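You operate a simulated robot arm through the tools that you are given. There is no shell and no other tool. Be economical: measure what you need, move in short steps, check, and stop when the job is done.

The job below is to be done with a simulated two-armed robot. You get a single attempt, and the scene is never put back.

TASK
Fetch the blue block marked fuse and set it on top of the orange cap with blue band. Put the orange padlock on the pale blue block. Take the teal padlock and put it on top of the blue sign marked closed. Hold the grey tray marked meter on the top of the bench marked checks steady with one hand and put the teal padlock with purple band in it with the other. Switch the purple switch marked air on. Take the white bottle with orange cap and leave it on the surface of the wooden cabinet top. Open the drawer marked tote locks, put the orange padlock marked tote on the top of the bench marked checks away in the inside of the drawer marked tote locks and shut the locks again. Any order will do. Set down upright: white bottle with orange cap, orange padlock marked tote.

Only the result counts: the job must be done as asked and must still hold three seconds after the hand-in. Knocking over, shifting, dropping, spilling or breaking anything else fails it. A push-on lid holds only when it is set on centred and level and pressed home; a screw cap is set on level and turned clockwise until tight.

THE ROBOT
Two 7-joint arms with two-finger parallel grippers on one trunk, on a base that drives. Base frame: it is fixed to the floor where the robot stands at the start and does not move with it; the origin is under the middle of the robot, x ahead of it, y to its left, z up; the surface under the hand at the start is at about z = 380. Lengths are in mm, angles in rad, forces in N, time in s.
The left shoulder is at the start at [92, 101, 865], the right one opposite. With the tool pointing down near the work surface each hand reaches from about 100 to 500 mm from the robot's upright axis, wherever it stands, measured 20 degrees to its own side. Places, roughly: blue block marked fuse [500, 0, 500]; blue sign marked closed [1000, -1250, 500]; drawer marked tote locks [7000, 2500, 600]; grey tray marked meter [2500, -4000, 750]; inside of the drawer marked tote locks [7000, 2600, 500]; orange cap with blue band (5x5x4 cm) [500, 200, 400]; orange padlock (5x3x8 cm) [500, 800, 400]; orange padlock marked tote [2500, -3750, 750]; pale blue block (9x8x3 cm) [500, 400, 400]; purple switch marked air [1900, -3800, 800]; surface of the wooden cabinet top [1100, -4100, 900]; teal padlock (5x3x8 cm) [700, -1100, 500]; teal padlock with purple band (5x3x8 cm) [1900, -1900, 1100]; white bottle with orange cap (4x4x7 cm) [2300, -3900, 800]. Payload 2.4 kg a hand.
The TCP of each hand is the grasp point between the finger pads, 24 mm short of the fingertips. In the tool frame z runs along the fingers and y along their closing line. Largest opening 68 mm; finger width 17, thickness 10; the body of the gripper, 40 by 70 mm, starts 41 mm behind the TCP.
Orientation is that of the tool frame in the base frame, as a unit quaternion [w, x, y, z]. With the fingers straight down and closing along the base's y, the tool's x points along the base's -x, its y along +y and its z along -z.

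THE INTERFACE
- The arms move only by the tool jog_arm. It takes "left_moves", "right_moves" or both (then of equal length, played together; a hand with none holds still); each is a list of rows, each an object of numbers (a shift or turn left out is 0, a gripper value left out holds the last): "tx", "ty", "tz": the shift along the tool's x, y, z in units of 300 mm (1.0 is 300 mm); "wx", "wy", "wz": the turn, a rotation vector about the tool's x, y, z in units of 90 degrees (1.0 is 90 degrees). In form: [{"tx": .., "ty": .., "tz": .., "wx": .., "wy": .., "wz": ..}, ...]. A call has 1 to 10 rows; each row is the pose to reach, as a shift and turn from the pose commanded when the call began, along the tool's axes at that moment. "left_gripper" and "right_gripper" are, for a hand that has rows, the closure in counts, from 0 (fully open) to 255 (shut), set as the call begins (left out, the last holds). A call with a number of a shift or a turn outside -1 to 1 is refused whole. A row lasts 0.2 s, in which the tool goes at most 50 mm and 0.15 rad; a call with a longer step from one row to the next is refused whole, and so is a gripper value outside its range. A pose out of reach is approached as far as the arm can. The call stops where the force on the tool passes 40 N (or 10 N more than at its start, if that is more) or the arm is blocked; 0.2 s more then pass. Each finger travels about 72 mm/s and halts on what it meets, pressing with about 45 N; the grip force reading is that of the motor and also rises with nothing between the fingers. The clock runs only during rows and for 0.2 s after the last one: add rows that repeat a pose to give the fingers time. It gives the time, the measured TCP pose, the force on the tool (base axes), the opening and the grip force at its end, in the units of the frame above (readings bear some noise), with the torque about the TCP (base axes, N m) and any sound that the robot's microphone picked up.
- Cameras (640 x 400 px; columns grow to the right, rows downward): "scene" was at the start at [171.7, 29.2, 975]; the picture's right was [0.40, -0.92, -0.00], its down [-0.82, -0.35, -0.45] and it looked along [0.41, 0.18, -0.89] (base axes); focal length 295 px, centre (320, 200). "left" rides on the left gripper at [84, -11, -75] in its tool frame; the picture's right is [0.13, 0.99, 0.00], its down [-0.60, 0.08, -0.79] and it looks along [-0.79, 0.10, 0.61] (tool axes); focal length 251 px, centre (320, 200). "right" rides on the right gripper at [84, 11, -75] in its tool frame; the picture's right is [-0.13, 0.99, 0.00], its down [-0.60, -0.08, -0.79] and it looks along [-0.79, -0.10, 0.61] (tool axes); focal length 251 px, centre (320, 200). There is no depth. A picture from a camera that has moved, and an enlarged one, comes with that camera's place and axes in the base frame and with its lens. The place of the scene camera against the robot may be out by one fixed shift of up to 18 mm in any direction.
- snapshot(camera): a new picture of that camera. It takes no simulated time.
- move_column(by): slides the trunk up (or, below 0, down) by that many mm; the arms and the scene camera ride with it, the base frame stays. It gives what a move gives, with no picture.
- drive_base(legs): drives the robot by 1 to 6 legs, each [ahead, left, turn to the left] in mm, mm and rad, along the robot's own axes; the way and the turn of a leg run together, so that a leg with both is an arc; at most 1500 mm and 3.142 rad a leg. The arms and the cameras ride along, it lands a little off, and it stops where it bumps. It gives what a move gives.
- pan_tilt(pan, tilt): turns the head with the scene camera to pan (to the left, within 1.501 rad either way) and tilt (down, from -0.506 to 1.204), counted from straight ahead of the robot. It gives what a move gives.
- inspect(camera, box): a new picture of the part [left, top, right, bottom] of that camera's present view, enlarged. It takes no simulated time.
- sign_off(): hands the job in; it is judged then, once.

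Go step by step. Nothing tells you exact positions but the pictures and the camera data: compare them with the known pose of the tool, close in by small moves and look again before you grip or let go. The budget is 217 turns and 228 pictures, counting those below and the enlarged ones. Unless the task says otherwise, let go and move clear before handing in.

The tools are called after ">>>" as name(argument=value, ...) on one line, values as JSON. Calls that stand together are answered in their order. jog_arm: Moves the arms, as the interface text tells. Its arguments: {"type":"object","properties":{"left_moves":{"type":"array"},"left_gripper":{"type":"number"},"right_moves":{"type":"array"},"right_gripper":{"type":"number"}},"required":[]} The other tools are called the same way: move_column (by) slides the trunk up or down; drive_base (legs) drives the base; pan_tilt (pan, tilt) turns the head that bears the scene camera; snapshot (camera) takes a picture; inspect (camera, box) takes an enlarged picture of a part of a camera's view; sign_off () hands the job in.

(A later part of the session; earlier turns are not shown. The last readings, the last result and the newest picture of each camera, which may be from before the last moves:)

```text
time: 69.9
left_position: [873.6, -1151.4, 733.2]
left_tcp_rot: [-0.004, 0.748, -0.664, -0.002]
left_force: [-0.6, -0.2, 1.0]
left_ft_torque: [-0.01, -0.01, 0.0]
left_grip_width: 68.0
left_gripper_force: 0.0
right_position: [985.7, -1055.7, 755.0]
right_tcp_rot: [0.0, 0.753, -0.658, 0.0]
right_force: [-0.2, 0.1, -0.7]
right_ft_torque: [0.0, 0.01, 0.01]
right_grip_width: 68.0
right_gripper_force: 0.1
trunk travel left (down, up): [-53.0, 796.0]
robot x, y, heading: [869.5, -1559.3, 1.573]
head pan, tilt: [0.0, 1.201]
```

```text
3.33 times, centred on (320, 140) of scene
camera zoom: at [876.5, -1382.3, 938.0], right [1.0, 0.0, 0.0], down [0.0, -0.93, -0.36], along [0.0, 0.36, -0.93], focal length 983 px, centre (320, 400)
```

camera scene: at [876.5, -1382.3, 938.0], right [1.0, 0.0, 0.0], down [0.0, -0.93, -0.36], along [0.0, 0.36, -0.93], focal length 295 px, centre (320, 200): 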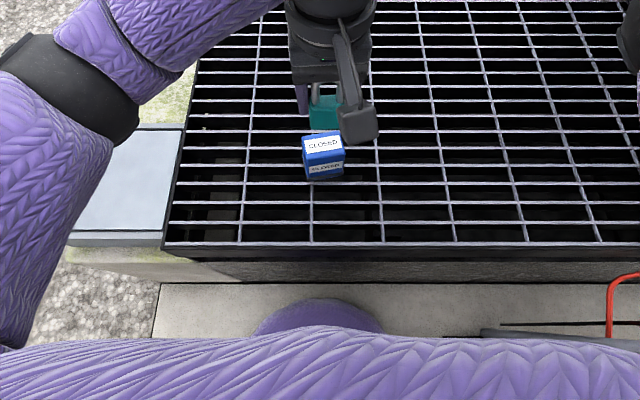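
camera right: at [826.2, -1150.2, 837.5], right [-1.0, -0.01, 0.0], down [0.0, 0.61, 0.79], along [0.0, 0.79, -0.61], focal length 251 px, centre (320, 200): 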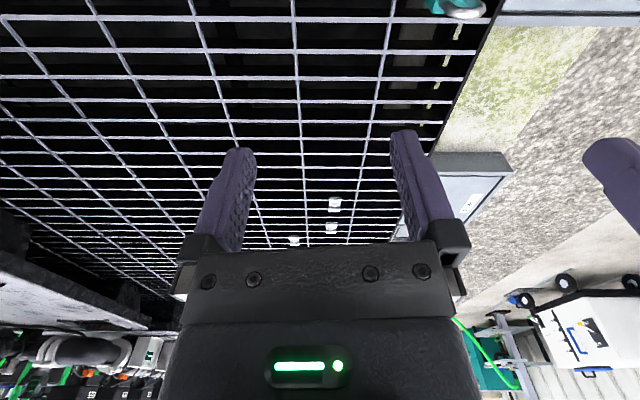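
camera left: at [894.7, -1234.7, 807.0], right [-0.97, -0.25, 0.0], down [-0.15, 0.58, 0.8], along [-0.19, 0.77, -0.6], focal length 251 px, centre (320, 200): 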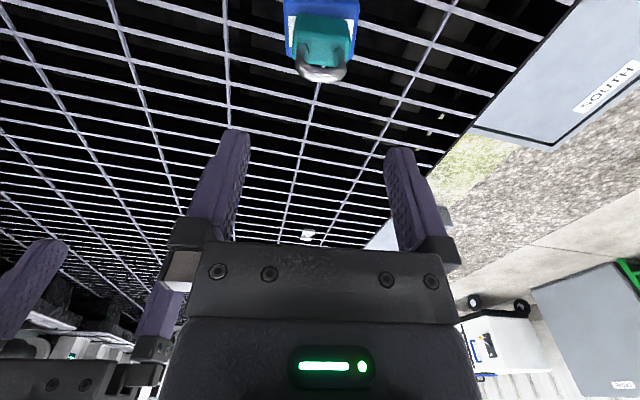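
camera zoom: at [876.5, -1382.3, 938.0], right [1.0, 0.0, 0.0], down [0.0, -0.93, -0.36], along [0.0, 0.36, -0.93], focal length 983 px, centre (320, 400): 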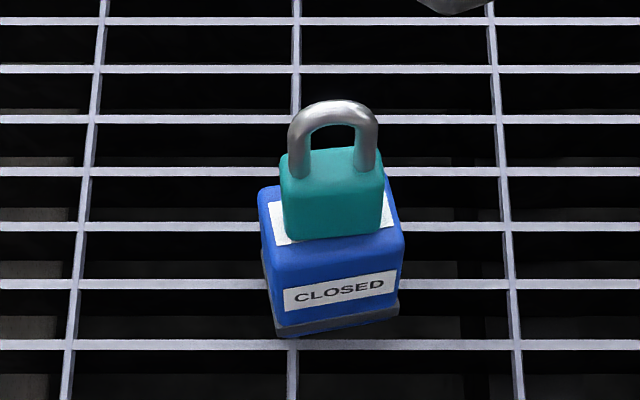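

Teal padlock sits on the CLOSED sign. Now I raise up, back away, and turn toward the cart area for the purple-banded padlock near [1900, -1900, 1100].

>>> move_column(by=350)

>>> drive_base(legs=[[-500, 0, 0], [0, 300, 0], [0, 0, -1.571]])

>>> pan_tilt(pan=0.0, tilt=0.35)

>>> snapshot(camera="scene")

```text
time: 73.3
left_position: [874.0, -1152.4, 1082.9]
left_tcp_rot: [-0.004, 0.747, -0.665, -0.002]
left_force: [-0.5, 0.3, -0.5]
left_ft_torque: [0.01, -0.02, -0.01]
left_grip_width: 67.8
left_gripper_force: 0.1
right_position: [986.0, -1069.2, 1137.3]
right_tcp_rot: [-0.025, 0.753, -0.657, -0.02]
right_force: [-0.1, -1.2, 0.7]
right_ft_torque: [0.0, -0.01, -0.01]
right_grip_width: 68.0
right_gripper_force: 0.1
trunk travel left (down, up): [-403.0, 446.0]
robot x, y, heading: [871.6, -1559.0, 1.577]
head pan, tilt: [0.0, 1.201]
```

```text
time: 81.8
left_position: [980.9, -2073.7, 1082.0]
left_tcp_rot: [0.005, -0.052, 0.999, -0.002]
left_force: [-0.4, 0.0, 0.3]
left_ft_torque: [0.0, 0.05, 0.03]
left_grip_width: 68.1
left_gripper_force: 0.0
right_position: [1062.2, -2186.4, 1137.9]
right_tcp_rot: [0.031, -0.061, 0.998, -0.003]
right_force: [-0.5, 0.4, 0.2]
right_ft_torque: [0.02, -0.04, 0.03]
right_grip_width: 68.1
right_gripper_force: 0.0
trunk travel left (down, up): [-403.0, 446.0]
robot x, y, heading: [572.4, -2062.5, -0.016]
head pan, tilt: [0.0, 1.201]
```

```text
time: 83.0
left_position: [981.3, -2074.4, 1082.8]
left_tcp_rot: [0.005, -0.052, 0.999, -0.001]
left_force: [-0.3, -0.5, 0.3]
left_ft_torque: [-0.01, 0.0, -0.03]
left_grip_width: 67.9
left_gripper_force: 0.1
right_position: [1063.4, -2185.5, 1139.0]
right_tcp_rot: [0.032, -0.061, 0.998, -0.004]
right_force: [0.8, 0.4, -0.4]
right_ft_torque: [-0.01, -0.02, -0.01]
right_grip_width: 67.8
right_gripper_force: 0.2
trunk travel left (down, up): [-403.0, 446.0]
robot x, y, heading: [571.4, -2064.3, -0.016]
head pan, tilt: [0.0, 0.351]
```

```text
162 pictures are left
camera scene: at [701.4, -2062.0, 1362.6], right [-0.01, -1.0, 0.0], down [-0.34, 0.0, -0.94], along [0.94, -0.01, -0.34], focal length 295 px, centre (320, 200)
```

scene: 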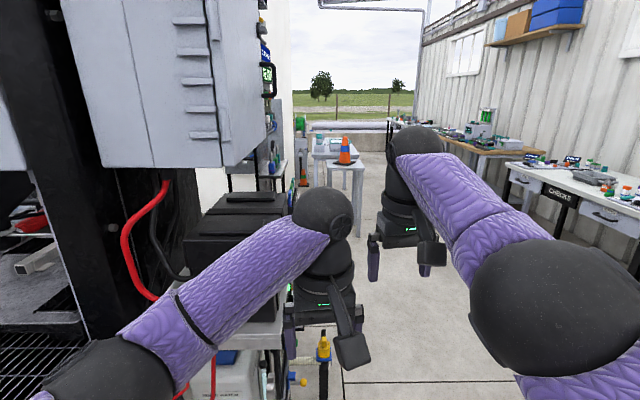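

There's an electric cabinet on the post with things hung behind it; I zoom there and to the right-hand benches.

>>> inspect(camera="scene", box=[210, 20, 330, 200])

>>> inspect(camera="scene", box=[440, 90, 640, 240])

```text
2.22 times, centred on (270, 110) of scene
camera zoom: at [701.4, -2062.0, 1362.6], right [-0.01, -1.0, 0.0], down [-0.34, 0.0, -0.94], along [0.94, -0.01, -0.34], focal length 655 px, centre (431, 400)
```

zoom: 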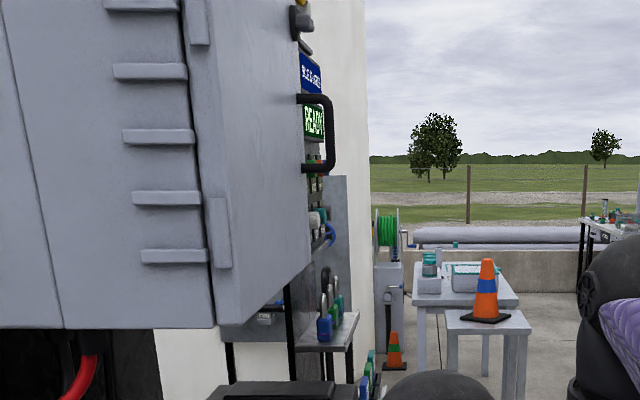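

```text
2.67 times, centred on (540, 165) of scene
camera zoom: at [701.4, -2062.0, 1362.6], right [-0.01, -1.0, 0.0], down [-0.34, 0.0, -0.94], along [0.94, -0.01, -0.34], focal length 786 px, centre (-267, 293)
```

zoom: 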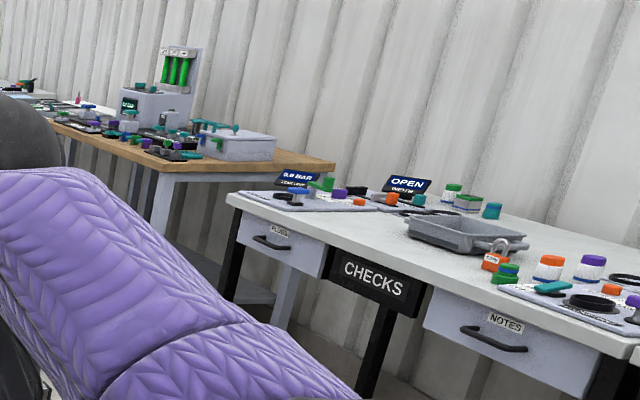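

The padlock rack is a shelf behind the cabinet facing -y. I drive to about [1850, -2600] and face it.

>>> drive_base(legs=[[0, -550, 0], [1290, 0, 0], [0, 0, 1.587]])

>>> pan_tilt(pan=0.0, tilt=0.4)

>>> snapshot(camera="scene")

```text
time: 96.1
left_position: [1854.3, -2225.3, 1083.1]
left_tcp_rot: [-0.004, 0.746, -0.666, -0.002]
left_force: [-0.6, -0.7, 0.0]
left_ft_torque: [-0.01, 0.01, -0.01]
left_grip_width: 67.7
left_gripper_force: 0.0
right_position: [1966.1, -2143.3, 1137.5]
right_tcp_rot: [-0.025, 0.751, -0.66, -0.019]
right_force: [-0.1, 0.5, 0.5]
right_ft_torque: [-0.01, 0.03, 0.02]
right_grip_width: 68.1
right_gripper_force: 0.0
trunk travel left (down, up): [-403.0, 446.0]
robot x, y, heading: [1847.9, -2633.5, 1.562]
head pan, tilt: [0.0, 0.351]
```

```text
time: 96.7
left_position: [1853.4, -2224.8, 1083.7]
left_tcp_rot: [-0.003, 0.745, -0.667, -0.002]
left_force: [1.1, -0.1, -0.2]
left_ft_torque: [-0.01, -0.01, 0.01]
left_grip_width: 68.0
left_gripper_force: 0.0
right_position: [1966.3, -2143.3, 1137.5]
right_tcp_rot: [-0.025, 0.751, -0.66, -0.019]
right_force: [-0.5, 0.4, 0.4]
right_ft_torque: [-0.03, 0.01, -0.06]
right_grip_width: 67.9
right_gripper_force: 0.1
trunk travel left (down, up): [-403.0, 446.0]
robot x, y, heading: [1847.4, -2634.9, 1.568]
head pan, tilt: [0.0, 0.4]
```

```text
159 pictures are left
camera scene: at [1854.4, -2506.8, 1358.2], right [1.0, -0.01, 0.0], down [0.0, -0.39, -0.92], along [0.01, 0.92, -0.39], focal length 295 px, centre (320, 200)
```

scene: 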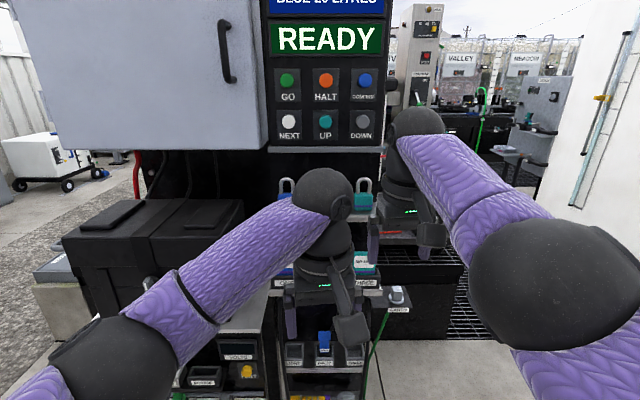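

The arms hide the rack; I look with the hand cameras.

>>> snapshot(camera="left")

>>> snapshot(camera="right")

```text
158 pictures are left
camera left: at [1874.1, -2308.2, 1156.2], right [-0.97, -0.24, 0.0], down [-0.15, 0.58, 0.8], along [-0.19, 0.78, -0.6], focal length 251 px, centre (320, 200)
```

left: 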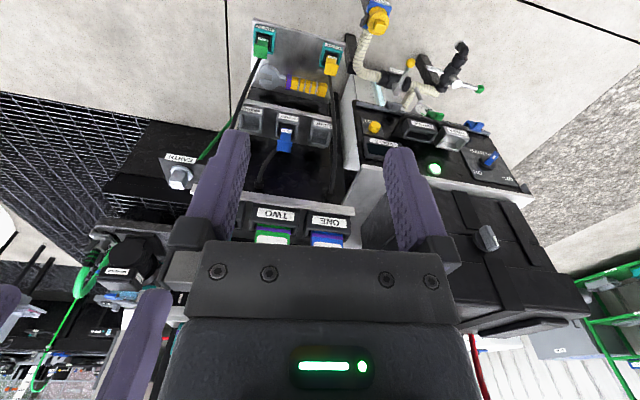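

```text
157 pictures are left
camera right: at [1965.4, -2233.1, 1205.9], right [-1.0, 0.0, 0.0], down [0.0, 0.56, 0.83], along [0.0, 0.83, -0.56], focal length 251 px, centre (320, 200)
```

right: 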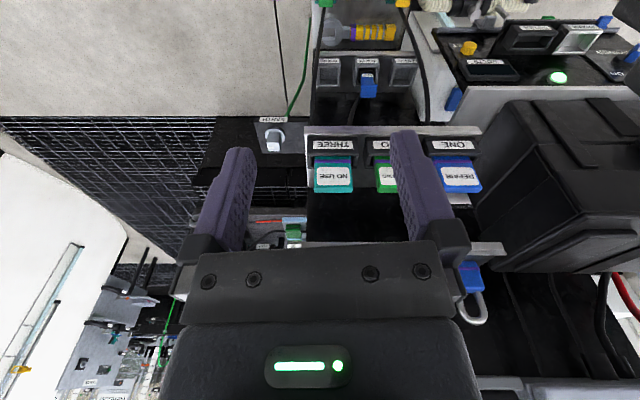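

I spread the arms apart to clear the head's view of the rack.

>>> jog_arm(left_moves=[{"ty": 0.15, "tx": 0.02}, {"ty": 0.3, "tx": 0.05}, {"ty": 0.45, "tx": 0.08}, {"ty": 0.6, "tx": 0.1}, {"ty": 0.72, "tx": 0.1}], right_moves=[{"ty": -0.15, "tx": 0.03}, {"ty": -0.3, "tx": 0.08}, {"ty": -0.45, "tx": 0.15}, {"ty": -0.6, "tx": 0.22}, {"ty": -0.7, "tx": 0.3}])

>>> pan_tilt(pan=0.0, tilt=0.5)

>>> snapshot(camera="scene")

```text
time: 97.9
left_position: [1643.1, -2279.3, 1083.2]
left_tcp_rot: [-0.004, 0.745, -0.668, -0.002]
left_force: [1.0, 0.5, -0.2]
left_ft_torque: [-0.01, -0.01, -0.01]
left_grip_width: 68.2
left_gripper_force: 0.0
right_position: [2195.5, -2184.4, 1139.3]
right_tcp_rot: [-0.025, 0.751, -0.66, -0.021]
right_force: [0.4, -1.4, 0.4]
right_ft_torque: [0.0, 0.04, 0.04]
right_grip_width: 68.1
right_gripper_force: 0.2
right hand out of reach, approached as far as the arm can: row 1, 2, 3, 4, 5
trunk travel left (down, up): [-403.0, 446.0]
robot x, y, heading: [1848.2, -2634.9, 1.565]
head pan, tilt: [0.0, 0.4]
```

```text
time: 98.6
left_position: [1643.5, -2279.6, 1081.4]
left_tcp_rot: [-0.004, 0.746, -0.666, -0.002]
left_force: [0.9, -0.2, -0.1]
left_ft_torque: [0.0, -0.03, 0.01]
left_grip_width: 67.8
left_gripper_force: 0.1
right_position: [2195.6, -2183.1, 1140.6]
right_tcp_rot: [-0.025, 0.75, -0.66, -0.02]
right_force: [0.3, 0.1, 0.2]
right_ft_torque: [-0.01, -0.02, 0.0]
right_grip_width: 68.0
right_gripper_force: 0.1
trunk travel left (down, up): [-403.0, 446.0]
robot x, y, heading: [1849.7, -2636.1, 1.565]
head pan, tilt: [0.0, 0.499]
```

```text
156 pictures are left
camera scene: at [1854.4, -2508.6, 1349.1], right [1.0, -0.01, 0.0], down [0.0, -0.48, -0.88], along [0.0, 0.88, -0.48], focal length 295 px, centre (320, 200)
```

scene: 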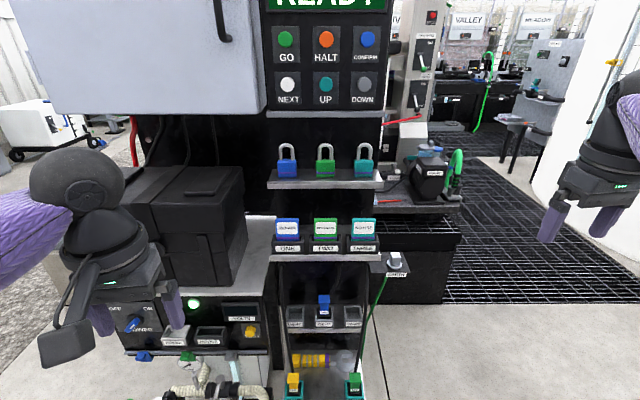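

>>> inspect(camera="scene", box=[260, 100, 400, 200])

```text
4.00 times, centred on (330, 150) of scene
camera zoom: at [1854.4, -2508.6, 1349.1], right [1.0, -0.01, 0.0], down [0.0, -0.48, -0.88], along [0.0, 0.88, -0.48], focal length 1179 px, centre (280, 400)
```

zoom: 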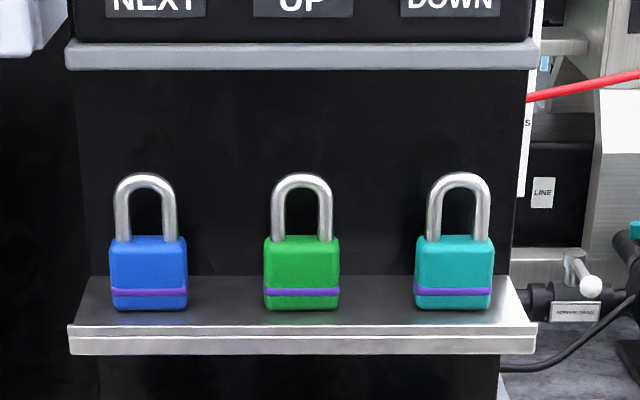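

The wanted padlock is the right one (teal, purple band), base about [1945, -1940, 1094], under a ledge. I'll pick it with the right hand tilted forward; first bring that hand in and level it.

>>> jog_arm(right_moves=[{"tx": 0.066, "ty": 0.123, "tz": -0.011, "wy": 0.007, "wz": 0.013}, {"tx": 0.132, "ty": 0.246, "tz": -0.022, "wy": 0.014, "wz": 0.027}, {"tx": 0.199, "ty": 0.37, "tz": -0.033, "wy": 0.02, "wz": 0.04}, {"tx": 0.265, "ty": 0.493, "tz": -0.045, "wy": 0.028, "wz": 0.054}, {"tx": 0.332, "ty": 0.616, "tz": -0.056, "wy": 0.035, "wz": 0.068}, {"tx": 0.398, "ty": 0.739, "tz": -0.067, "wx": -0.0045, "wy": 0.041, "wz": 0.081}])

>>> jog_arm(right_moves=[{"wy": -0.09}, {"wy": -0.18}, {"wy": -0.27}, {"wy": -0.36}, {"wy": -0.45}, {"wy": -0.54}, {"wy": -0.62}, {"wy": -0.667}, {"wy": -0.667}])

>>> snapshot(camera="right")

>>> snapshot(camera="scene")

```text
time: 100.0
left_position: [1642.8, -2279.9, 1083.2]
left_tcp_rot: [-0.005, 0.746, -0.666, -0.002]
left_force: [-0.1, 0.1, 0.3]
left_ft_torque: [-0.04, 0.02, -0.01]
left_grip_width: 67.8
left_gripper_force: 0.1
right_position: [1980.6, -2179.0, 1206.3]
right_tcp_rot: [-0.001, 0.708, -0.707, 0.0]
right_force: [0.1, -0.2, 0.3]
right_ft_torque: [0.0, -0.08, 0.03]
right_grip_width: 68.0
right_gripper_force: 0.0
right hand out of reach, approached as far as the arm can: row 1, 2, 3, 4, 5, 6
trunk travel left (down, up): [-403.0, 446.0]
robot x, y, heading: [1849.0, -2633.3, 1.566]
head pan, tilt: [0.0, 0.499]
```

```text
time: 102.0
left_position: [1644.1, -2279.4, 1082.3]
left_tcp_rot: [-0.005, 0.745, -0.667, -0.001]
left_force: [0.5, -0.2, 0.2]
left_ft_torque: [-0.03, -0.03, -0.02]
left_grip_width: 67.8
left_gripper_force: 0.1
right_position: [1972.0, -2023.0, 1258.6]
right_tcp_rot: [-0.353, 0.613, -0.611, -0.354]
right_force: [0.4, 0.1, 0.0]
right_ft_torque: [0.01, 0.01, 0.0]
right_grip_width: 67.8
right_gripper_force: 0.0
right hand out of reach, approached as far as the arm can: row 1, 2, 3, 4, 5, 6, 7, 8, 9
trunk travel left (down, up): [-403.0, 446.0]
robot x, y, heading: [1848.4, -2634.8, 1.57]
head pan, tilt: [0.0, 0.499]
```

```text
154 pictures are left
camera right: at [1960.6, -2130.7, 1223.2], right [-0.99, 0.06, 0.11], down [0.08, -0.39, 0.92], along [0.1, 0.92, 0.38], focal length 251 px, centre (320, 200)
```

right: 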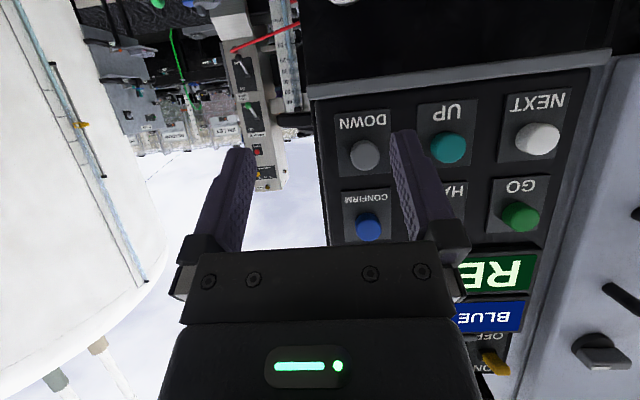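

```text
153 pictures are left
camera scene: at [1855.0, -2508.1, 1349.0], right [1.0, -0.01, 0.0], down [0.0, -0.48, -0.88], along [0.0, 0.88, -0.48], focal length 295 px, centre (320, 200)
```

scene: 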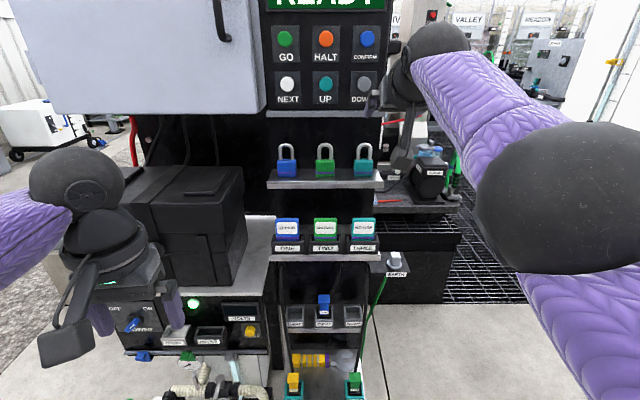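

The hand was forced out of reach because it's level with the shoulder. I raise the trunk by 250 so the arm works downward, then look.

>>> move_column(by=250)

>>> jog_arm(right_moves=[{"tz": -0.15}, {"tz": -0.3}, {"tz": -0.3, "tx": 0.15}, {"tz": -0.3, "tx": 0.3}, {"tz": -0.3, "tx": 0.45}, {"tz": -0.3, "tx": 0.6}])

>>> snapshot(camera="right")

>>> snapshot(camera="scene")

```text
time: 104.5
left_position: [1643.2, -2278.5, 1332.0]
left_tcp_rot: [-0.004, 0.745, -0.667, -0.003]
left_force: [0.6, -0.7, -0.3]
left_ft_torque: [0.01, 0.0, 0.0]
left_grip_width: 68.2
left_gripper_force: 0.0
right_position: [1970.5, -2038.4, 1535.9]
right_tcp_rot: [-0.368, 0.605, -0.603, -0.367]
right_force: [1.5, 0.1, -0.6]
right_ft_torque: [0.01, 0.06, 0.01]
right_grip_width: 68.3
right_gripper_force: 0.2
trunk travel left (down, up): [-653.0, 196.0]
robot x, y, heading: [1847.0, -2635.4, 1.565]
head pan, tilt: [0.0, 0.499]
```

```text
time: 105.9
left_position: [1643.3, -2279.5, 1332.3]
left_tcp_rot: [-0.004, 0.746, -0.666, -0.003]
left_force: [0.7, -0.2, 0.3]
left_ft_torque: [0.05, 0.0, 0.0]
left_grip_width: 68.1
left_gripper_force: 0.1
right_position: [1970.6, -2203.4, 1416.7]
right_tcp_rot: [0.368, -0.604, 0.604, 0.366]
right_force: [0.4, -0.3, 0.5]
right_ft_torque: [0.01, 0.03, -0.02]
right_grip_width: 67.9
right_gripper_force: 0.0
trunk travel left (down, up): [-653.0, 196.0]
robot x, y, heading: [1851.3, -2636.6, 1.566]
head pan, tilt: [0.0, 0.499]
```

```text
152 pictures are left
camera right: at [1959.3, -2309.9, 1376.8], right [-0.99, 0.06, 0.11], down [0.08, -0.42, 0.9], along [0.1, 0.9, 0.42], focal length 251 px, centre (320, 200)
```

right: 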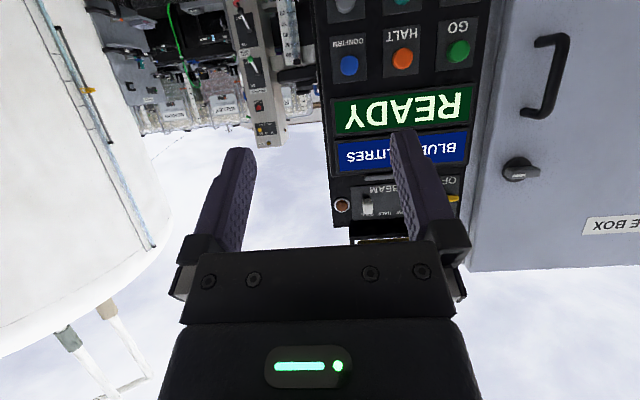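

```text
151 pictures are left
camera scene: at [1854.3, -2528.2, 1599.9], right [1.0, -0.01, 0.0], down [0.0, -0.48, -0.88], along [0.0, 0.88, -0.48], focal length 295 px, centre (320, 200)
```

scene: 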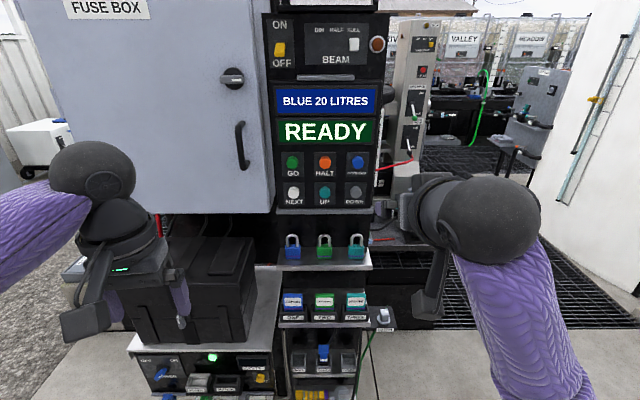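

From above the rack is clear. I lower and retract the right hand, easing its tilt to ~35° so the hand camera sees over the shelf.

>>> jog_arm(right_moves=[{"tx": 0.138, "tz": -0.024, "ty": 0.007, "wy": 0.061}, {"tx": 0.276, "tz": -0.048, "ty": 0.014, "wy": 0.122}, {"tx": 0.414, "tz": -0.072, "ty": 0.02, "wy": 0.183}, {"tx": 0.552, "tz": -0.096, "ty": 0.027, "wy": 0.245}, {"tx": 0.689, "tz": -0.12, "ty": 0.033, "wy": 0.307}, {"tx": 0.689, "tz": -0.12, "ty": 0.033, "wy": 0.307}])

>>> snapshot(camera="right")

```text
time: 107.3
left_position: [1642.5, -2279.2, 1332.7]
left_tcp_rot: [-0.004, 0.745, -0.667, -0.001]
left_force: [-0.7, -0.1, -0.6]
left_ft_torque: [0.0, 0.0, -0.02]
left_grip_width: 67.9
left_gripper_force: 0.1
right_position: [1961.9, -2331.9, 1252.7]
right_tcp_rot: [0.213, -0.675, 0.675, 0.21]
right_force: [0.7, 0.1, -0.5]
right_ft_torque: [0.02, 0.01, 0.03]
right_grip_width: 68.0
right_gripper_force: 0.1
trunk travel left (down, up): [-653.0, 196.0]
robot x, y, heading: [1843.6, -2633.4, 1.567]
head pan, tilt: [0.0, 0.499]
```

```text
150 pictures are left
camera right: at [1950.3, -2443.2, 1265.0], right [-0.99, 0.11, 0.07], down [0.08, 0.04, 1.0], along [0.1, 0.99, -0.05], focal length 251 px, centre (320, 200)
```

right: 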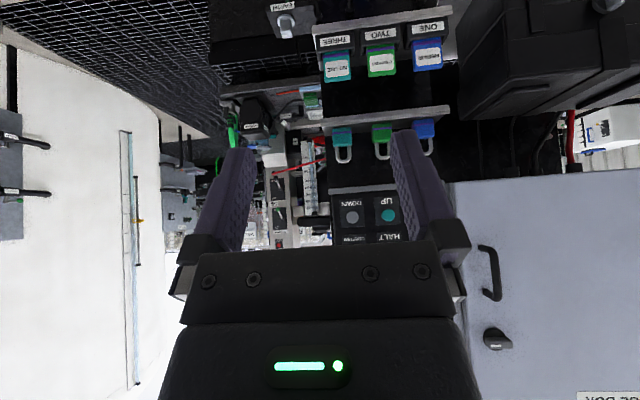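

Good view: padlock about [1945, -1928, 1092]. I tuck the left hand back and drive ahead 230.

>>> jog_arm(left_moves=[{"tx": 0.13}, {"tx": 0.26}, {"tx": 0.39}])

>>> drive_base(legs=[[230, 0, 0]])

>>> snapshot(camera="right")

>>> snapshot(camera="scene")

```text
time: 108.1
left_position: [1656.0, -2396.5, 1331.0]
left_tcp_rot: [-0.004, 0.745, -0.667, -0.002]
left_force: [0.3, 0.5, -0.3]
left_ft_torque: [0.01, -0.02, 0.0]
left_grip_width: 68.0
left_gripper_force: 0.1
right_position: [1961.1, -2330.4, 1251.2]
right_tcp_rot: [0.213, -0.674, 0.675, 0.211]
right_force: [-0.1, 0.0, -1.0]
right_ft_torque: [0.01, -0.01, -0.02]
right_grip_width: 68.3
right_gripper_force: 0.0
trunk travel left (down, up): [-653.0, 196.0]
robot x, y, heading: [1846.9, -2629.3, 1.565]
head pan, tilt: [0.0, 0.499]
```

```text
time: 109.9
left_position: [1659.3, -2162.6, 1332.8]
left_tcp_rot: [-0.004, 0.745, -0.667, -0.002]
left_force: [-0.2, 0.3, 0.3]
left_ft_torque: [-0.01, -0.01, -0.01]
left_grip_width: 67.9
left_gripper_force: 0.1
right_position: [1964.7, -2099.4, 1252.8]
right_tcp_rot: [0.211, -0.675, 0.675, 0.21]
right_force: [-0.7, 0.0, 0.1]
right_ft_torque: [0.01, 0.01, -0.03]
right_grip_width: 68.1
right_gripper_force: 0.1
trunk travel left (down, up): [-653.0, 196.0]
robot x, y, heading: [1850.5, -2403.5, 1.559]
head pan, tilt: [0.0, 0.499]
```

```text
149 pictures are left
camera right: at [1952.4, -2212.3, 1265.1], right [-0.99, 0.11, 0.07], down [0.08, 0.04, 1.0], along [0.11, 0.99, -0.05], focal length 251 px, centre (320, 200)
```

right: 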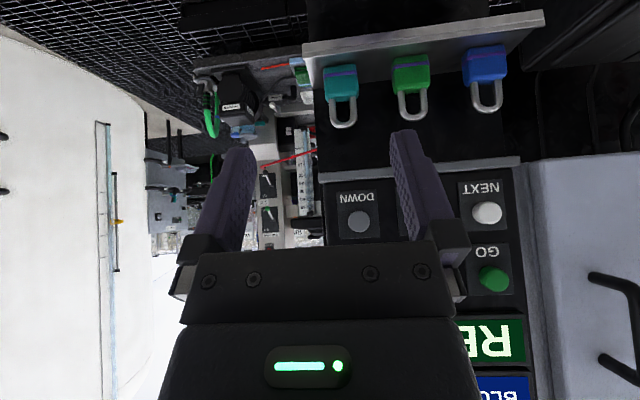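

```text
148 pictures are left
camera scene: at [1856.1, -2296.2, 1599.7], right [1.0, -0.01, 0.0], down [0.0, -0.48, -0.88], along [0.01, 0.88, -0.48], focal length 295 px, centre (320, 200)
```

scene: 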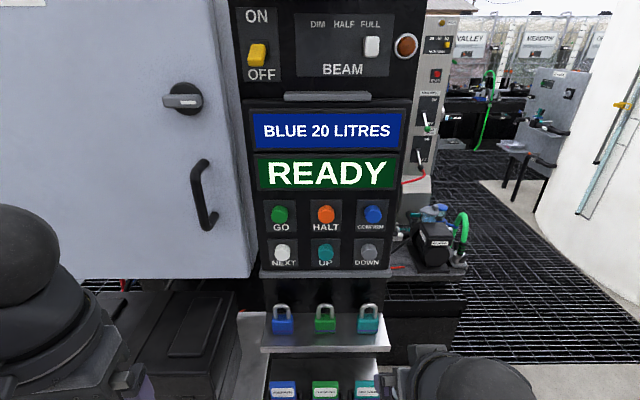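

Triangulated: padlock front foot [1948, -1908, 1086], ledge edge is behind it at y ≈ -1872. I go to a pre-grasp point 70 mm back along the fingers.

>>> jog_arm(right_moves=[{"tx": -0.057, "ty": 0.011, "tz": 0.107}, {"tx": -0.113, "ty": 0.023, "tz": 0.213}, {"tx": -0.17, "ty": 0.034, "tz": 0.32}, {"tx": -0.226, "ty": 0.046, "tz": 0.427}, {"tx": -0.283, "ty": 0.057, "tz": 0.533}, {"tx": -0.283, "ty": 0.057, "tz": 0.533}])

>>> snapshot(camera="right")

>>> snapshot(camera="scene")

```text
time: 111.3
left_position: [1659.7, -2165.0, 1330.9]
left_tcp_rot: [-0.005, 0.745, -0.667, -0.002]
left_force: [-0.1, 0.9, -0.2]
left_ft_torque: [0.03, 0.0, 0.03]
left_grip_width: 68.0
left_gripper_force: 0.1
right_position: [1946.7, -1939.2, 1169.9]
right_tcp_rot: [0.213, -0.674, 0.675, 0.211]
right_force: [0.6, -1.1, 0.1]
right_ft_torque: [-0.02, 0.01, -0.02]
right_grip_width: 68.2
right_gripper_force: 0.1
trunk travel left (down, up): [-653.0, 196.0]
robot x, y, heading: [1849.1, -2403.5, 1.555]
head pan, tilt: [0.0, 0.499]
```

```text
147 pictures are left
camera right: at [1936.0, -2052.0, 1182.8], right [-0.99, 0.11, 0.07], down [0.08, 0.04, 1.0], along [0.1, 0.99, -0.05], focal length 251 px, centre (320, 200)
```

right: 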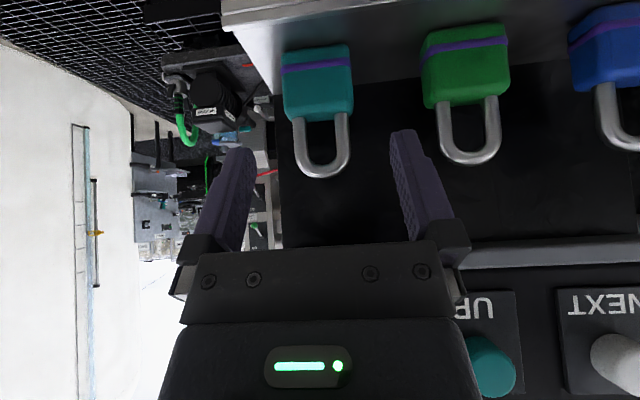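

```text
146 pictures are left
camera scene: at [1856.3, -2297.8, 1599.8], right [1.0, -0.01, 0.0], down [0.0, -0.48, -0.88], along [0.01, 0.88, -0.48], focal length 295 px, centre (320, 200)
```

scene: 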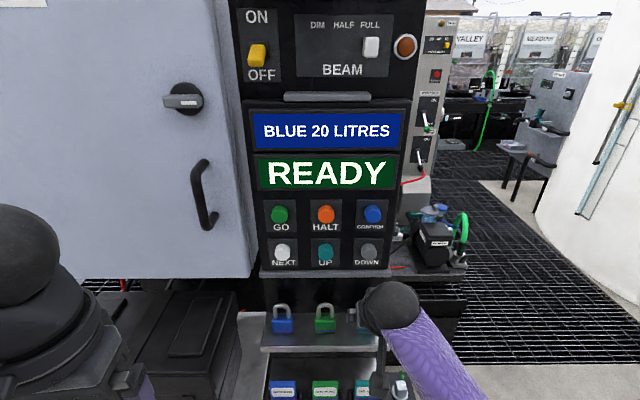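

Estimates agree within 2 mm. I advance the final 70 mm.

>>> jog_arm(right_moves=[{"tz": 0.08, "ty": 0.002}, {"tz": 0.15, "ty": 0.002}, {"tz": 0.2, "ty": 0.002}, {"tz": 0.23, "ty": 0.002}])

>>> snapshot(camera="right")

```text
time: 112.3
left_position: [1658.3, -2164.1, 1331.0]
left_tcp_rot: [-0.004, 0.744, -0.668, -0.002]
left_force: [-0.5, -0.1, 0.2]
left_ft_torque: [-0.01, 0.02, -0.01]
left_grip_width: 67.9
left_gripper_force: 0.0
right_position: [1948.3, -1900.6, 1113.2]
right_tcp_rot: [0.213, -0.674, 0.675, 0.211]
right_force: [-0.1, -0.4, 0.6]
right_ft_torque: [0.02, -0.01, 0.0]
right_grip_width: 67.9
right_gripper_force: 0.0
trunk travel left (down, up): [-653.0, 196.0]
robot x, y, heading: [1852.2, -2405.1, 1.561]
head pan, tilt: [0.0, 0.499]
```

```text
145 pictures are left
camera right: at [1935.9, -2012.9, 1126.1], right [-0.99, 0.11, 0.07], down [0.08, 0.04, 1.0], along [0.11, 0.99, -0.05], focal length 251 px, centre (320, 200)
```

right: 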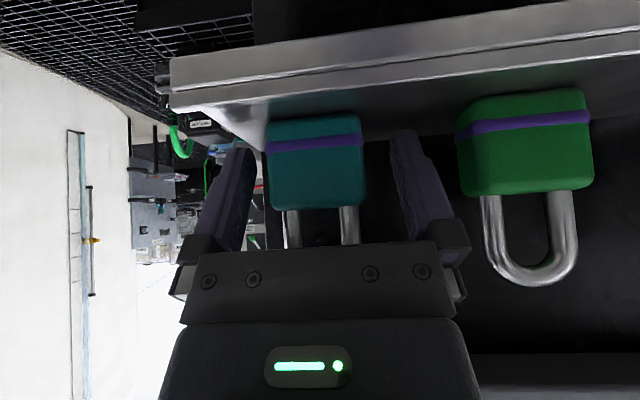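

The padlock sits between the pads. Close.

>>> jog_arm(right_moves=[{"tz": 0}, {"tz": 0}, {"tz": 0}], right_gripper=255)

```text
time: 113.1
left_position: [1658.0, -2164.1, 1333.3]
left_tcp_rot: [-0.005, 0.745, -0.667, -0.003]
left_force: [0.2, 0.4, -0.5]
left_ft_torque: [0.03, 0.03, 0.0]
left_grip_width: 68.1
left_gripper_force: 0.1
right_position: [1948.0, -1900.8, 1113.0]
right_tcp_rot: [0.213, -0.675, 0.675, 0.21]
right_force: [0.0, 0.9, 1.0]
right_ft_torque: [0.01, 0.03, 0.02]
right_grip_width: 41.5
right_gripper_force: 45.3
trunk travel left (down, up): [-653.0, 196.0]
robot x, y, heading: [1850.8, -2404.3, 1.563]
head pan, tilt: [0.0, 0.499]
```

Held (41.5 mm). Lift 15 mm, then withdraw straight back.

>>> jog_arm(right_moves=[{"tx": -0.0285, "tz": -0.041}, {"tx": 0.08, "tz": -0.116}, {"tx": 0.19, "tz": -0.193}, {"tx": 0.3, "tz": -0.27}, {"tx": 0.41, "tz": -0.346}, {"tx": 0.52, "tz": -0.42}])

>>> snapshot(camera="right")

```text
time: 114.5
left_position: [1657.8, -2165.3, 1331.7]
left_tcp_rot: [-0.004, 0.744, -0.668, -0.003]
left_force: [0.5, -0.4, -0.3]
left_ft_torque: [-0.02, 0.01, 0.02]
left_grip_width: 68.2
left_gripper_force: 0.0
right_position: [1946.0, -2100.3, 1126.8]
right_tcp_rot: [0.214, -0.674, 0.675, 0.21]
right_force: [-1.1, -0.9, -1.4]
right_ft_torque: [0.01, -0.01, -0.02]
right_grip_width: 41.7
right_gripper_force: 44.7
trunk travel left (down, up): [-653.0, 196.0]
robot x, y, heading: [1849.1, -2403.2, 1.562]
head pan, tilt: [0.0, 0.499]
```

```text
144 pictures are left
camera right: at [1934.7, -2214.1, 1139.5], right [-0.99, 0.11, 0.07], down [0.08, 0.04, 1.0], along [0.11, 0.99, -0.05], focal length 251 px, centre (320, 200)
```

right: 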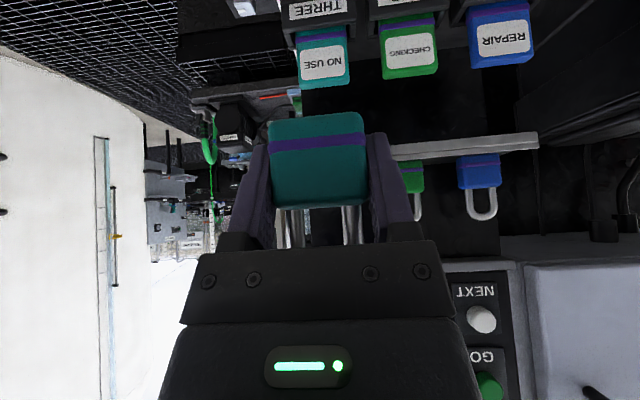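

Held well. I back away, turn to face the CHECKS bench (-y), and look.

>>> drive_base(legs=[[-500, 0, 0], [0, 0, -3.13], [0, 450, 0]])

>>> pan_tilt(pan=0.0, tilt=0.6)

>>> snapshot(camera="scene")

```text
time: 127.0
left_position: [2490.4, -3136.7, 1331.6]
left_tcp_rot: [0.001, 0.661, 0.751, -0.005]
left_force: [-0.5, -0.4, -0.7]
left_ft_torque: [-0.01, 0.01, 0.0]
left_grip_width: 68.1
left_gripper_force: 0.0
right_position: [2202.3, -3206.9, 1126.4]
right_tcp_rot: [0.212, 0.669, 0.68, -0.211]
right_force: [0.2, -0.2, -0.4]
right_ft_torque: [0.02, 0.0, 0.02]
right_grip_width: 41.3
right_gripper_force: 45.0
trunk travel left (down, up): [-653.0, 196.0]
robot x, y, heading: [2292.2, -2900.5, -1.563]
head pan, tilt: [0.0, 0.499]
```

```text
time: 127.7
left_position: [2488.9, -3138.0, 1331.2]
left_tcp_rot: [0.002, 0.661, 0.75, -0.004]
left_force: [-0.6, -0.1, -0.2]
left_ft_torque: [0.01, 0.01, 0.01]
left_grip_width: 68.2
left_gripper_force: 0.0
right_position: [2202.2, -3206.3, 1126.6]
right_tcp_rot: [0.212, 0.669, 0.681, -0.21]
right_force: [0.3, 1.5, -1.3]
right_ft_torque: [0.02, -0.01, -0.01]
right_grip_width: 41.5
right_gripper_force: 44.8
trunk travel left (down, up): [-653.0, 196.0]
robot x, y, heading: [2293.5, -2900.6, -1.558]
head pan, tilt: [0.0, 0.6]
```

```text
143 pictures are left
camera scene: at [2299.7, -2996.7, 1590.8], right [-1.0, -0.01, 0.0], down [-0.01, 0.56, -0.83], along [0.01, -0.83, -0.56], focal length 295 px, centre (320, 200)
```

scene: 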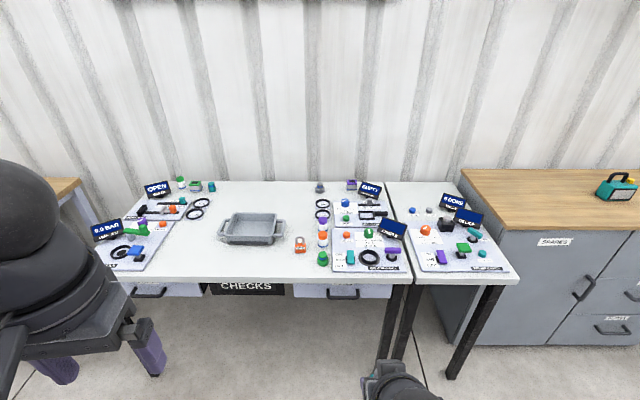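

Very clear view: tray, tote padlock, bottles, switch panels, wooden cabinet top on the right. I zoom in on them.

>>> inspect(camera="scene", box=[205, 170, 415, 290])

>>> inspect(camera="scene", box=[390, 170, 530, 290])

>>> inspect(camera="scene", box=[80, 170, 290, 300])

>>> inspect(camera="scene", box=[310, 180, 420, 275])

```text
3.05 times, centred on (310, 230) of scene
camera zoom: at [2299.7, -2996.7, 1590.8], right [-1.0, -0.01, 0.0], down [-0.01, 0.56, -0.83], along [0.01, -0.83, -0.56], focal length 899 px, centre (350, 109)
```

zoom: 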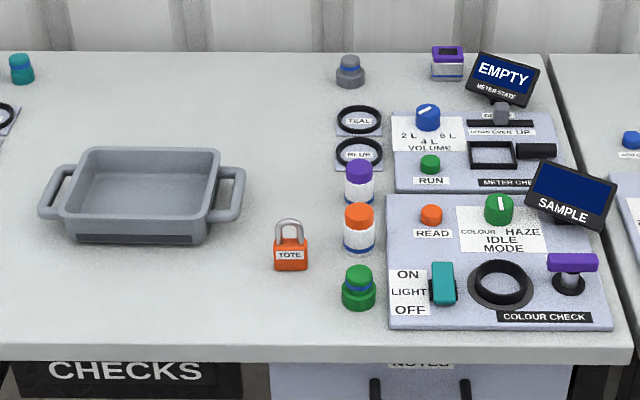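

```text
3.33 times, centred on (460, 230) of scene
camera zoom: at [2299.7, -2996.7, 1590.8], right [-1.0, -0.01, 0.0], down [-0.01, 0.56, -0.83], along [0.01, -0.83, -0.56], focal length 983 px, centre (-147, 100)
```

zoom: 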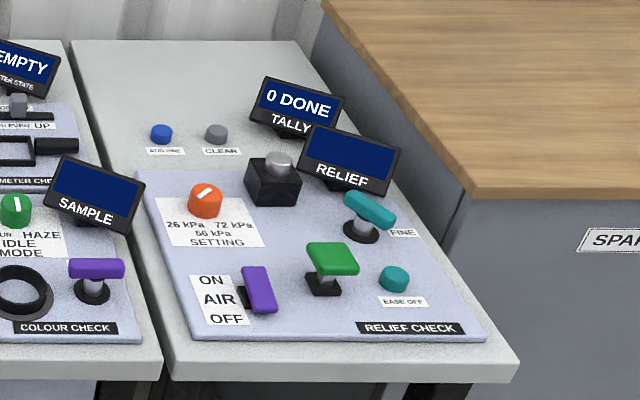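

```text
3.05 times, centred on (185, 235) of scene
camera zoom: at [2299.7, -2996.7, 1590.8], right [-1.0, -0.01, 0.0], down [-0.01, 0.56, -0.83], along [0.01, -0.83, -0.56], focal length 899 px, centre (731, 93)
```

zoom: 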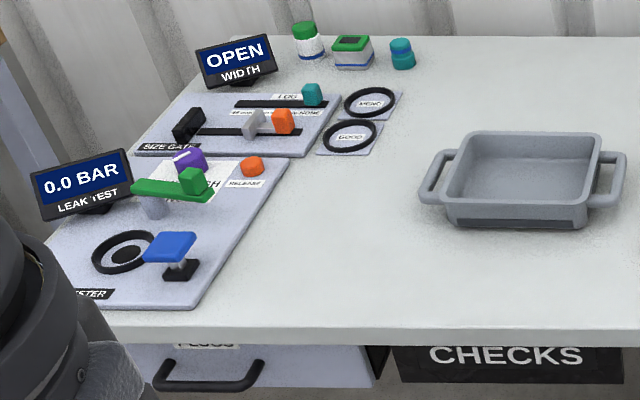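

```text
4.21 times, centred on (365, 228) of scene
camera zoom: at [2299.7, -2996.7, 1590.8], right [-1.0, -0.01, 0.0], down [-0.01, 0.56, -0.83], along [0.01, -0.83, -0.56], focal length 1241 px, centre (130, 84)
```

zoom: 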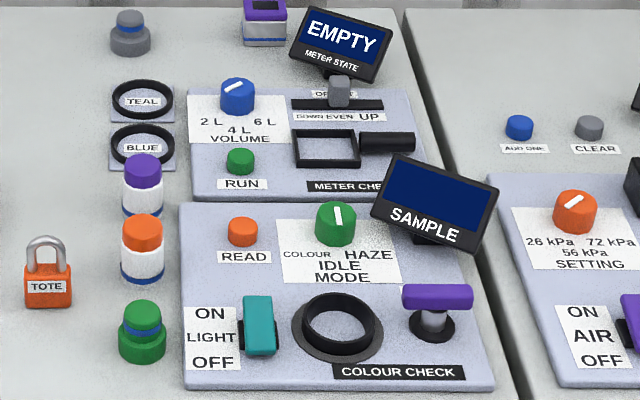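

Positions: tray ≈ [2605, -3990], tote padlock ≈ [2389, -3866], bottle ≈ [2298, -3900], AIR switch ≈ [1845, -3819], bench edge y ≈ -3734. I drive in front of the tray, arms still high.

>>> drive_base(legs=[[0, 320, -0.013], [540, 0, 0]])

>>> pan_tilt(pan=0.0, tilt=1.0)

>>> snapshot(camera="scene")

>>> snapshot(camera="right")

>>> snapshot(camera="left")

```text
time: 132.6
left_position: [2808.3, -3674.7, 1331.4]
left_tcp_rot: [0.001, 0.662, 0.749, -0.004]
left_force: [0.3, -0.2, -0.1]
left_ft_torque: [0.01, 0.02, 0.0]
left_grip_width: 68.1
left_gripper_force: 0.1
right_position: [2522.1, -3745.3, 1127.6]
right_tcp_rot: [0.213, 0.669, 0.68, -0.211]
right_force: [0.2, 0.1, -1.0]
right_ft_torque: [-0.02, 0.0, 0.02]
right_grip_width: 41.5
right_gripper_force: 45.2
trunk travel left (down, up): [-653.0, 196.0]
robot x, y, heading: [2613.0, -3439.4, -1.564]
head pan, tilt: [0.0, 0.6]
```

```text
time: 133.4
left_position: [2807.6, -3676.3, 1332.0]
left_tcp_rot: [0.002, 0.663, 0.749, -0.004]
left_force: [0.0, 0.7, 0.0]
left_ft_torque: [0.01, -0.01, -0.02]
left_grip_width: 68.0
left_gripper_force: 0.0
right_position: [2521.1, -3744.0, 1126.4]
right_tcp_rot: [0.213, 0.669, 0.68, -0.211]
right_force: [0.2, 0.5, -0.8]
right_ft_torque: [-0.01, -0.05, -0.02]
right_grip_width: 41.8
right_gripper_force: 45.0
trunk travel left (down, up): [-653.0, 196.0]
robot x, y, heading: [2612.0, -3439.5, -1.565]
head pan, tilt: [0.0, 1.0]
```

```text
138 pictures are left
camera scene: at [2619.6, -3515.9, 1558.8], right [-1.0, -0.01, 0.0], down [-0.01, 0.84, -0.54], along [0.0, -0.54, -0.84], focal length 295 px, centre (320, 200)
```

scene: 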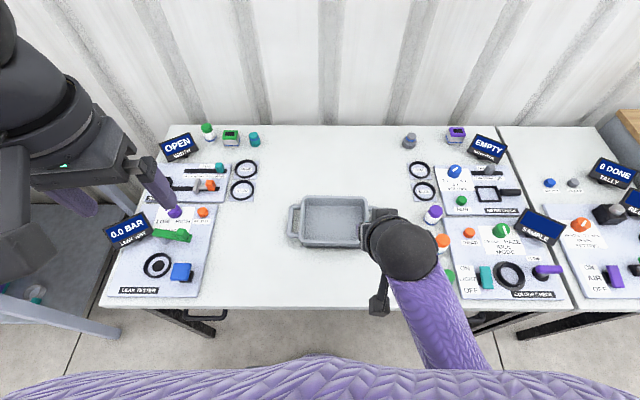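

```text
137 pictures are left
camera right: at [2529.9, -3632.8, 1139.3], right [0.99, -0.09, 0.07], down [-0.08, -0.04, 1.0], along [-0.09, -0.99, -0.05], focal length 251 px, centre (320, 200)
```

right: 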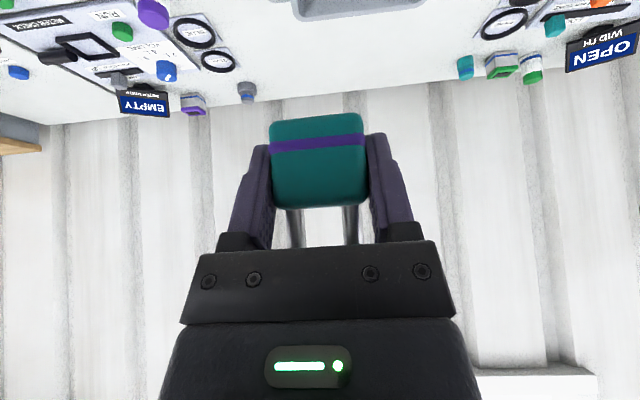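

```text
136 pictures are left
camera left: at [2786.9, -3592.9, 1404.8], right [0.97, 0.25, -0.01], down [0.16, -0.58, 0.8], along [0.2, -0.77, -0.6], focal length 251 px, centre (320, 200)
```

left: 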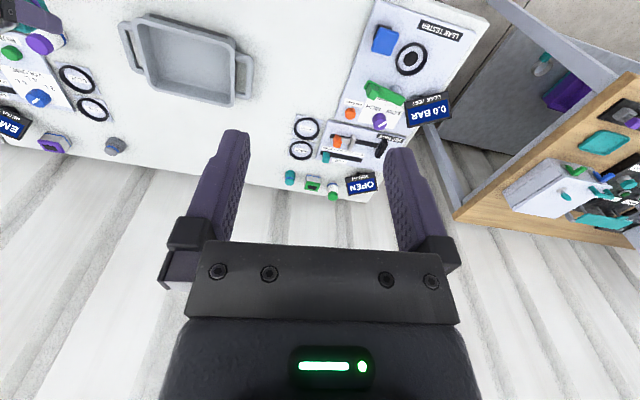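

I lower the trunk 270 so both hands come to working height over the bench.

>>> move_column(by=-270)

>>> snapshot(camera="left")

>>> snapshot(camera="right")

>>> snapshot(camera="scene")

```text
time: 136.2
left_position: [2808.2, -3675.0, 1062.5]
left_tcp_rot: [0.002, 0.662, 0.75, -0.004]
left_force: [0.7, -0.6, -0.2]
left_ft_torque: [0.0, -0.01, 0.03]
left_grip_width: 68.1
left_gripper_force: 0.1
right_position: [2520.5, -3744.5, 856.6]
right_tcp_rot: [0.211, 0.67, 0.679, -0.211]
right_force: [-0.2, 0.5, -1.0]
right_ft_torque: [-0.01, 0.03, 0.01]
right_grip_width: 41.9
right_gripper_force: 45.4
trunk travel left (down, up): [-383.0, 466.0]
robot x, y, heading: [2614.0, -3437.6, -1.569]
head pan, tilt: [0.0, 1.0]
```

```text
135 pictures are left
camera left: at [2786.9, -3592.7, 1135.0], right [0.97, 0.25, -0.01], down [0.16, -0.58, 0.8], along [0.2, -0.77, -0.6], focal length 251 px, centre (320, 200)
```

left: 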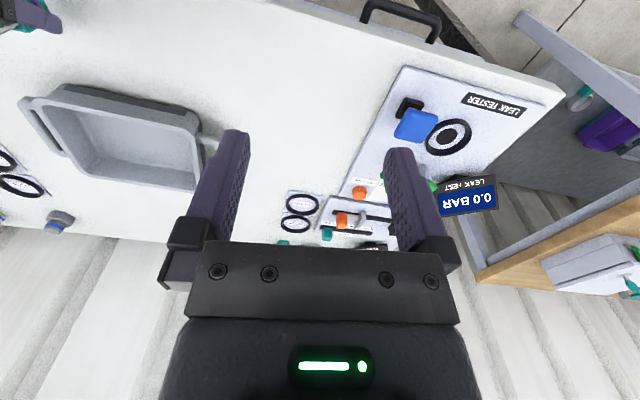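

```text
134 pictures are left
camera right: at [2529.9, -3632.7, 869.4], right [0.99, -0.09, 0.07], down [-0.08, -0.04, 1.0], along [-0.09, -0.99, -0.05], focal length 251 px, centre (320, 200)
```

right: 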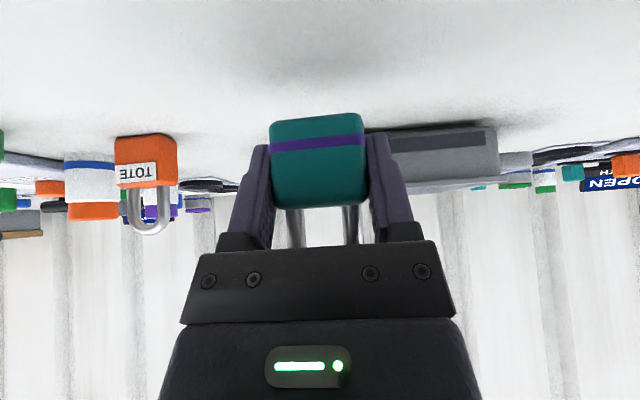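

```text
133 pictures are left
camera scene: at [2619.7, -3537.5, 1287.9], right [-1.0, -0.01, 0.0], down [-0.01, 0.84, -0.54], along [0.0, -0.54, -0.84], focal length 295 px, centre (320, 200)
```

scene: 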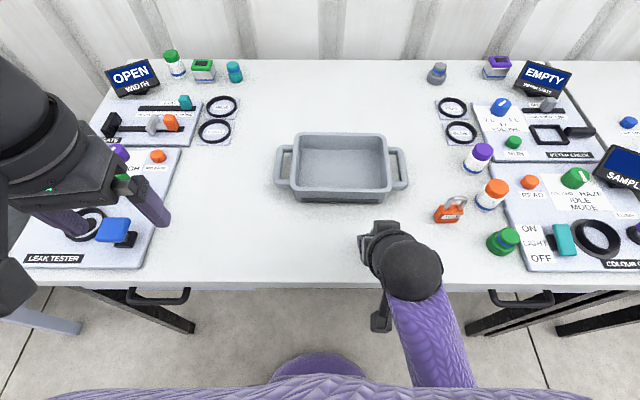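

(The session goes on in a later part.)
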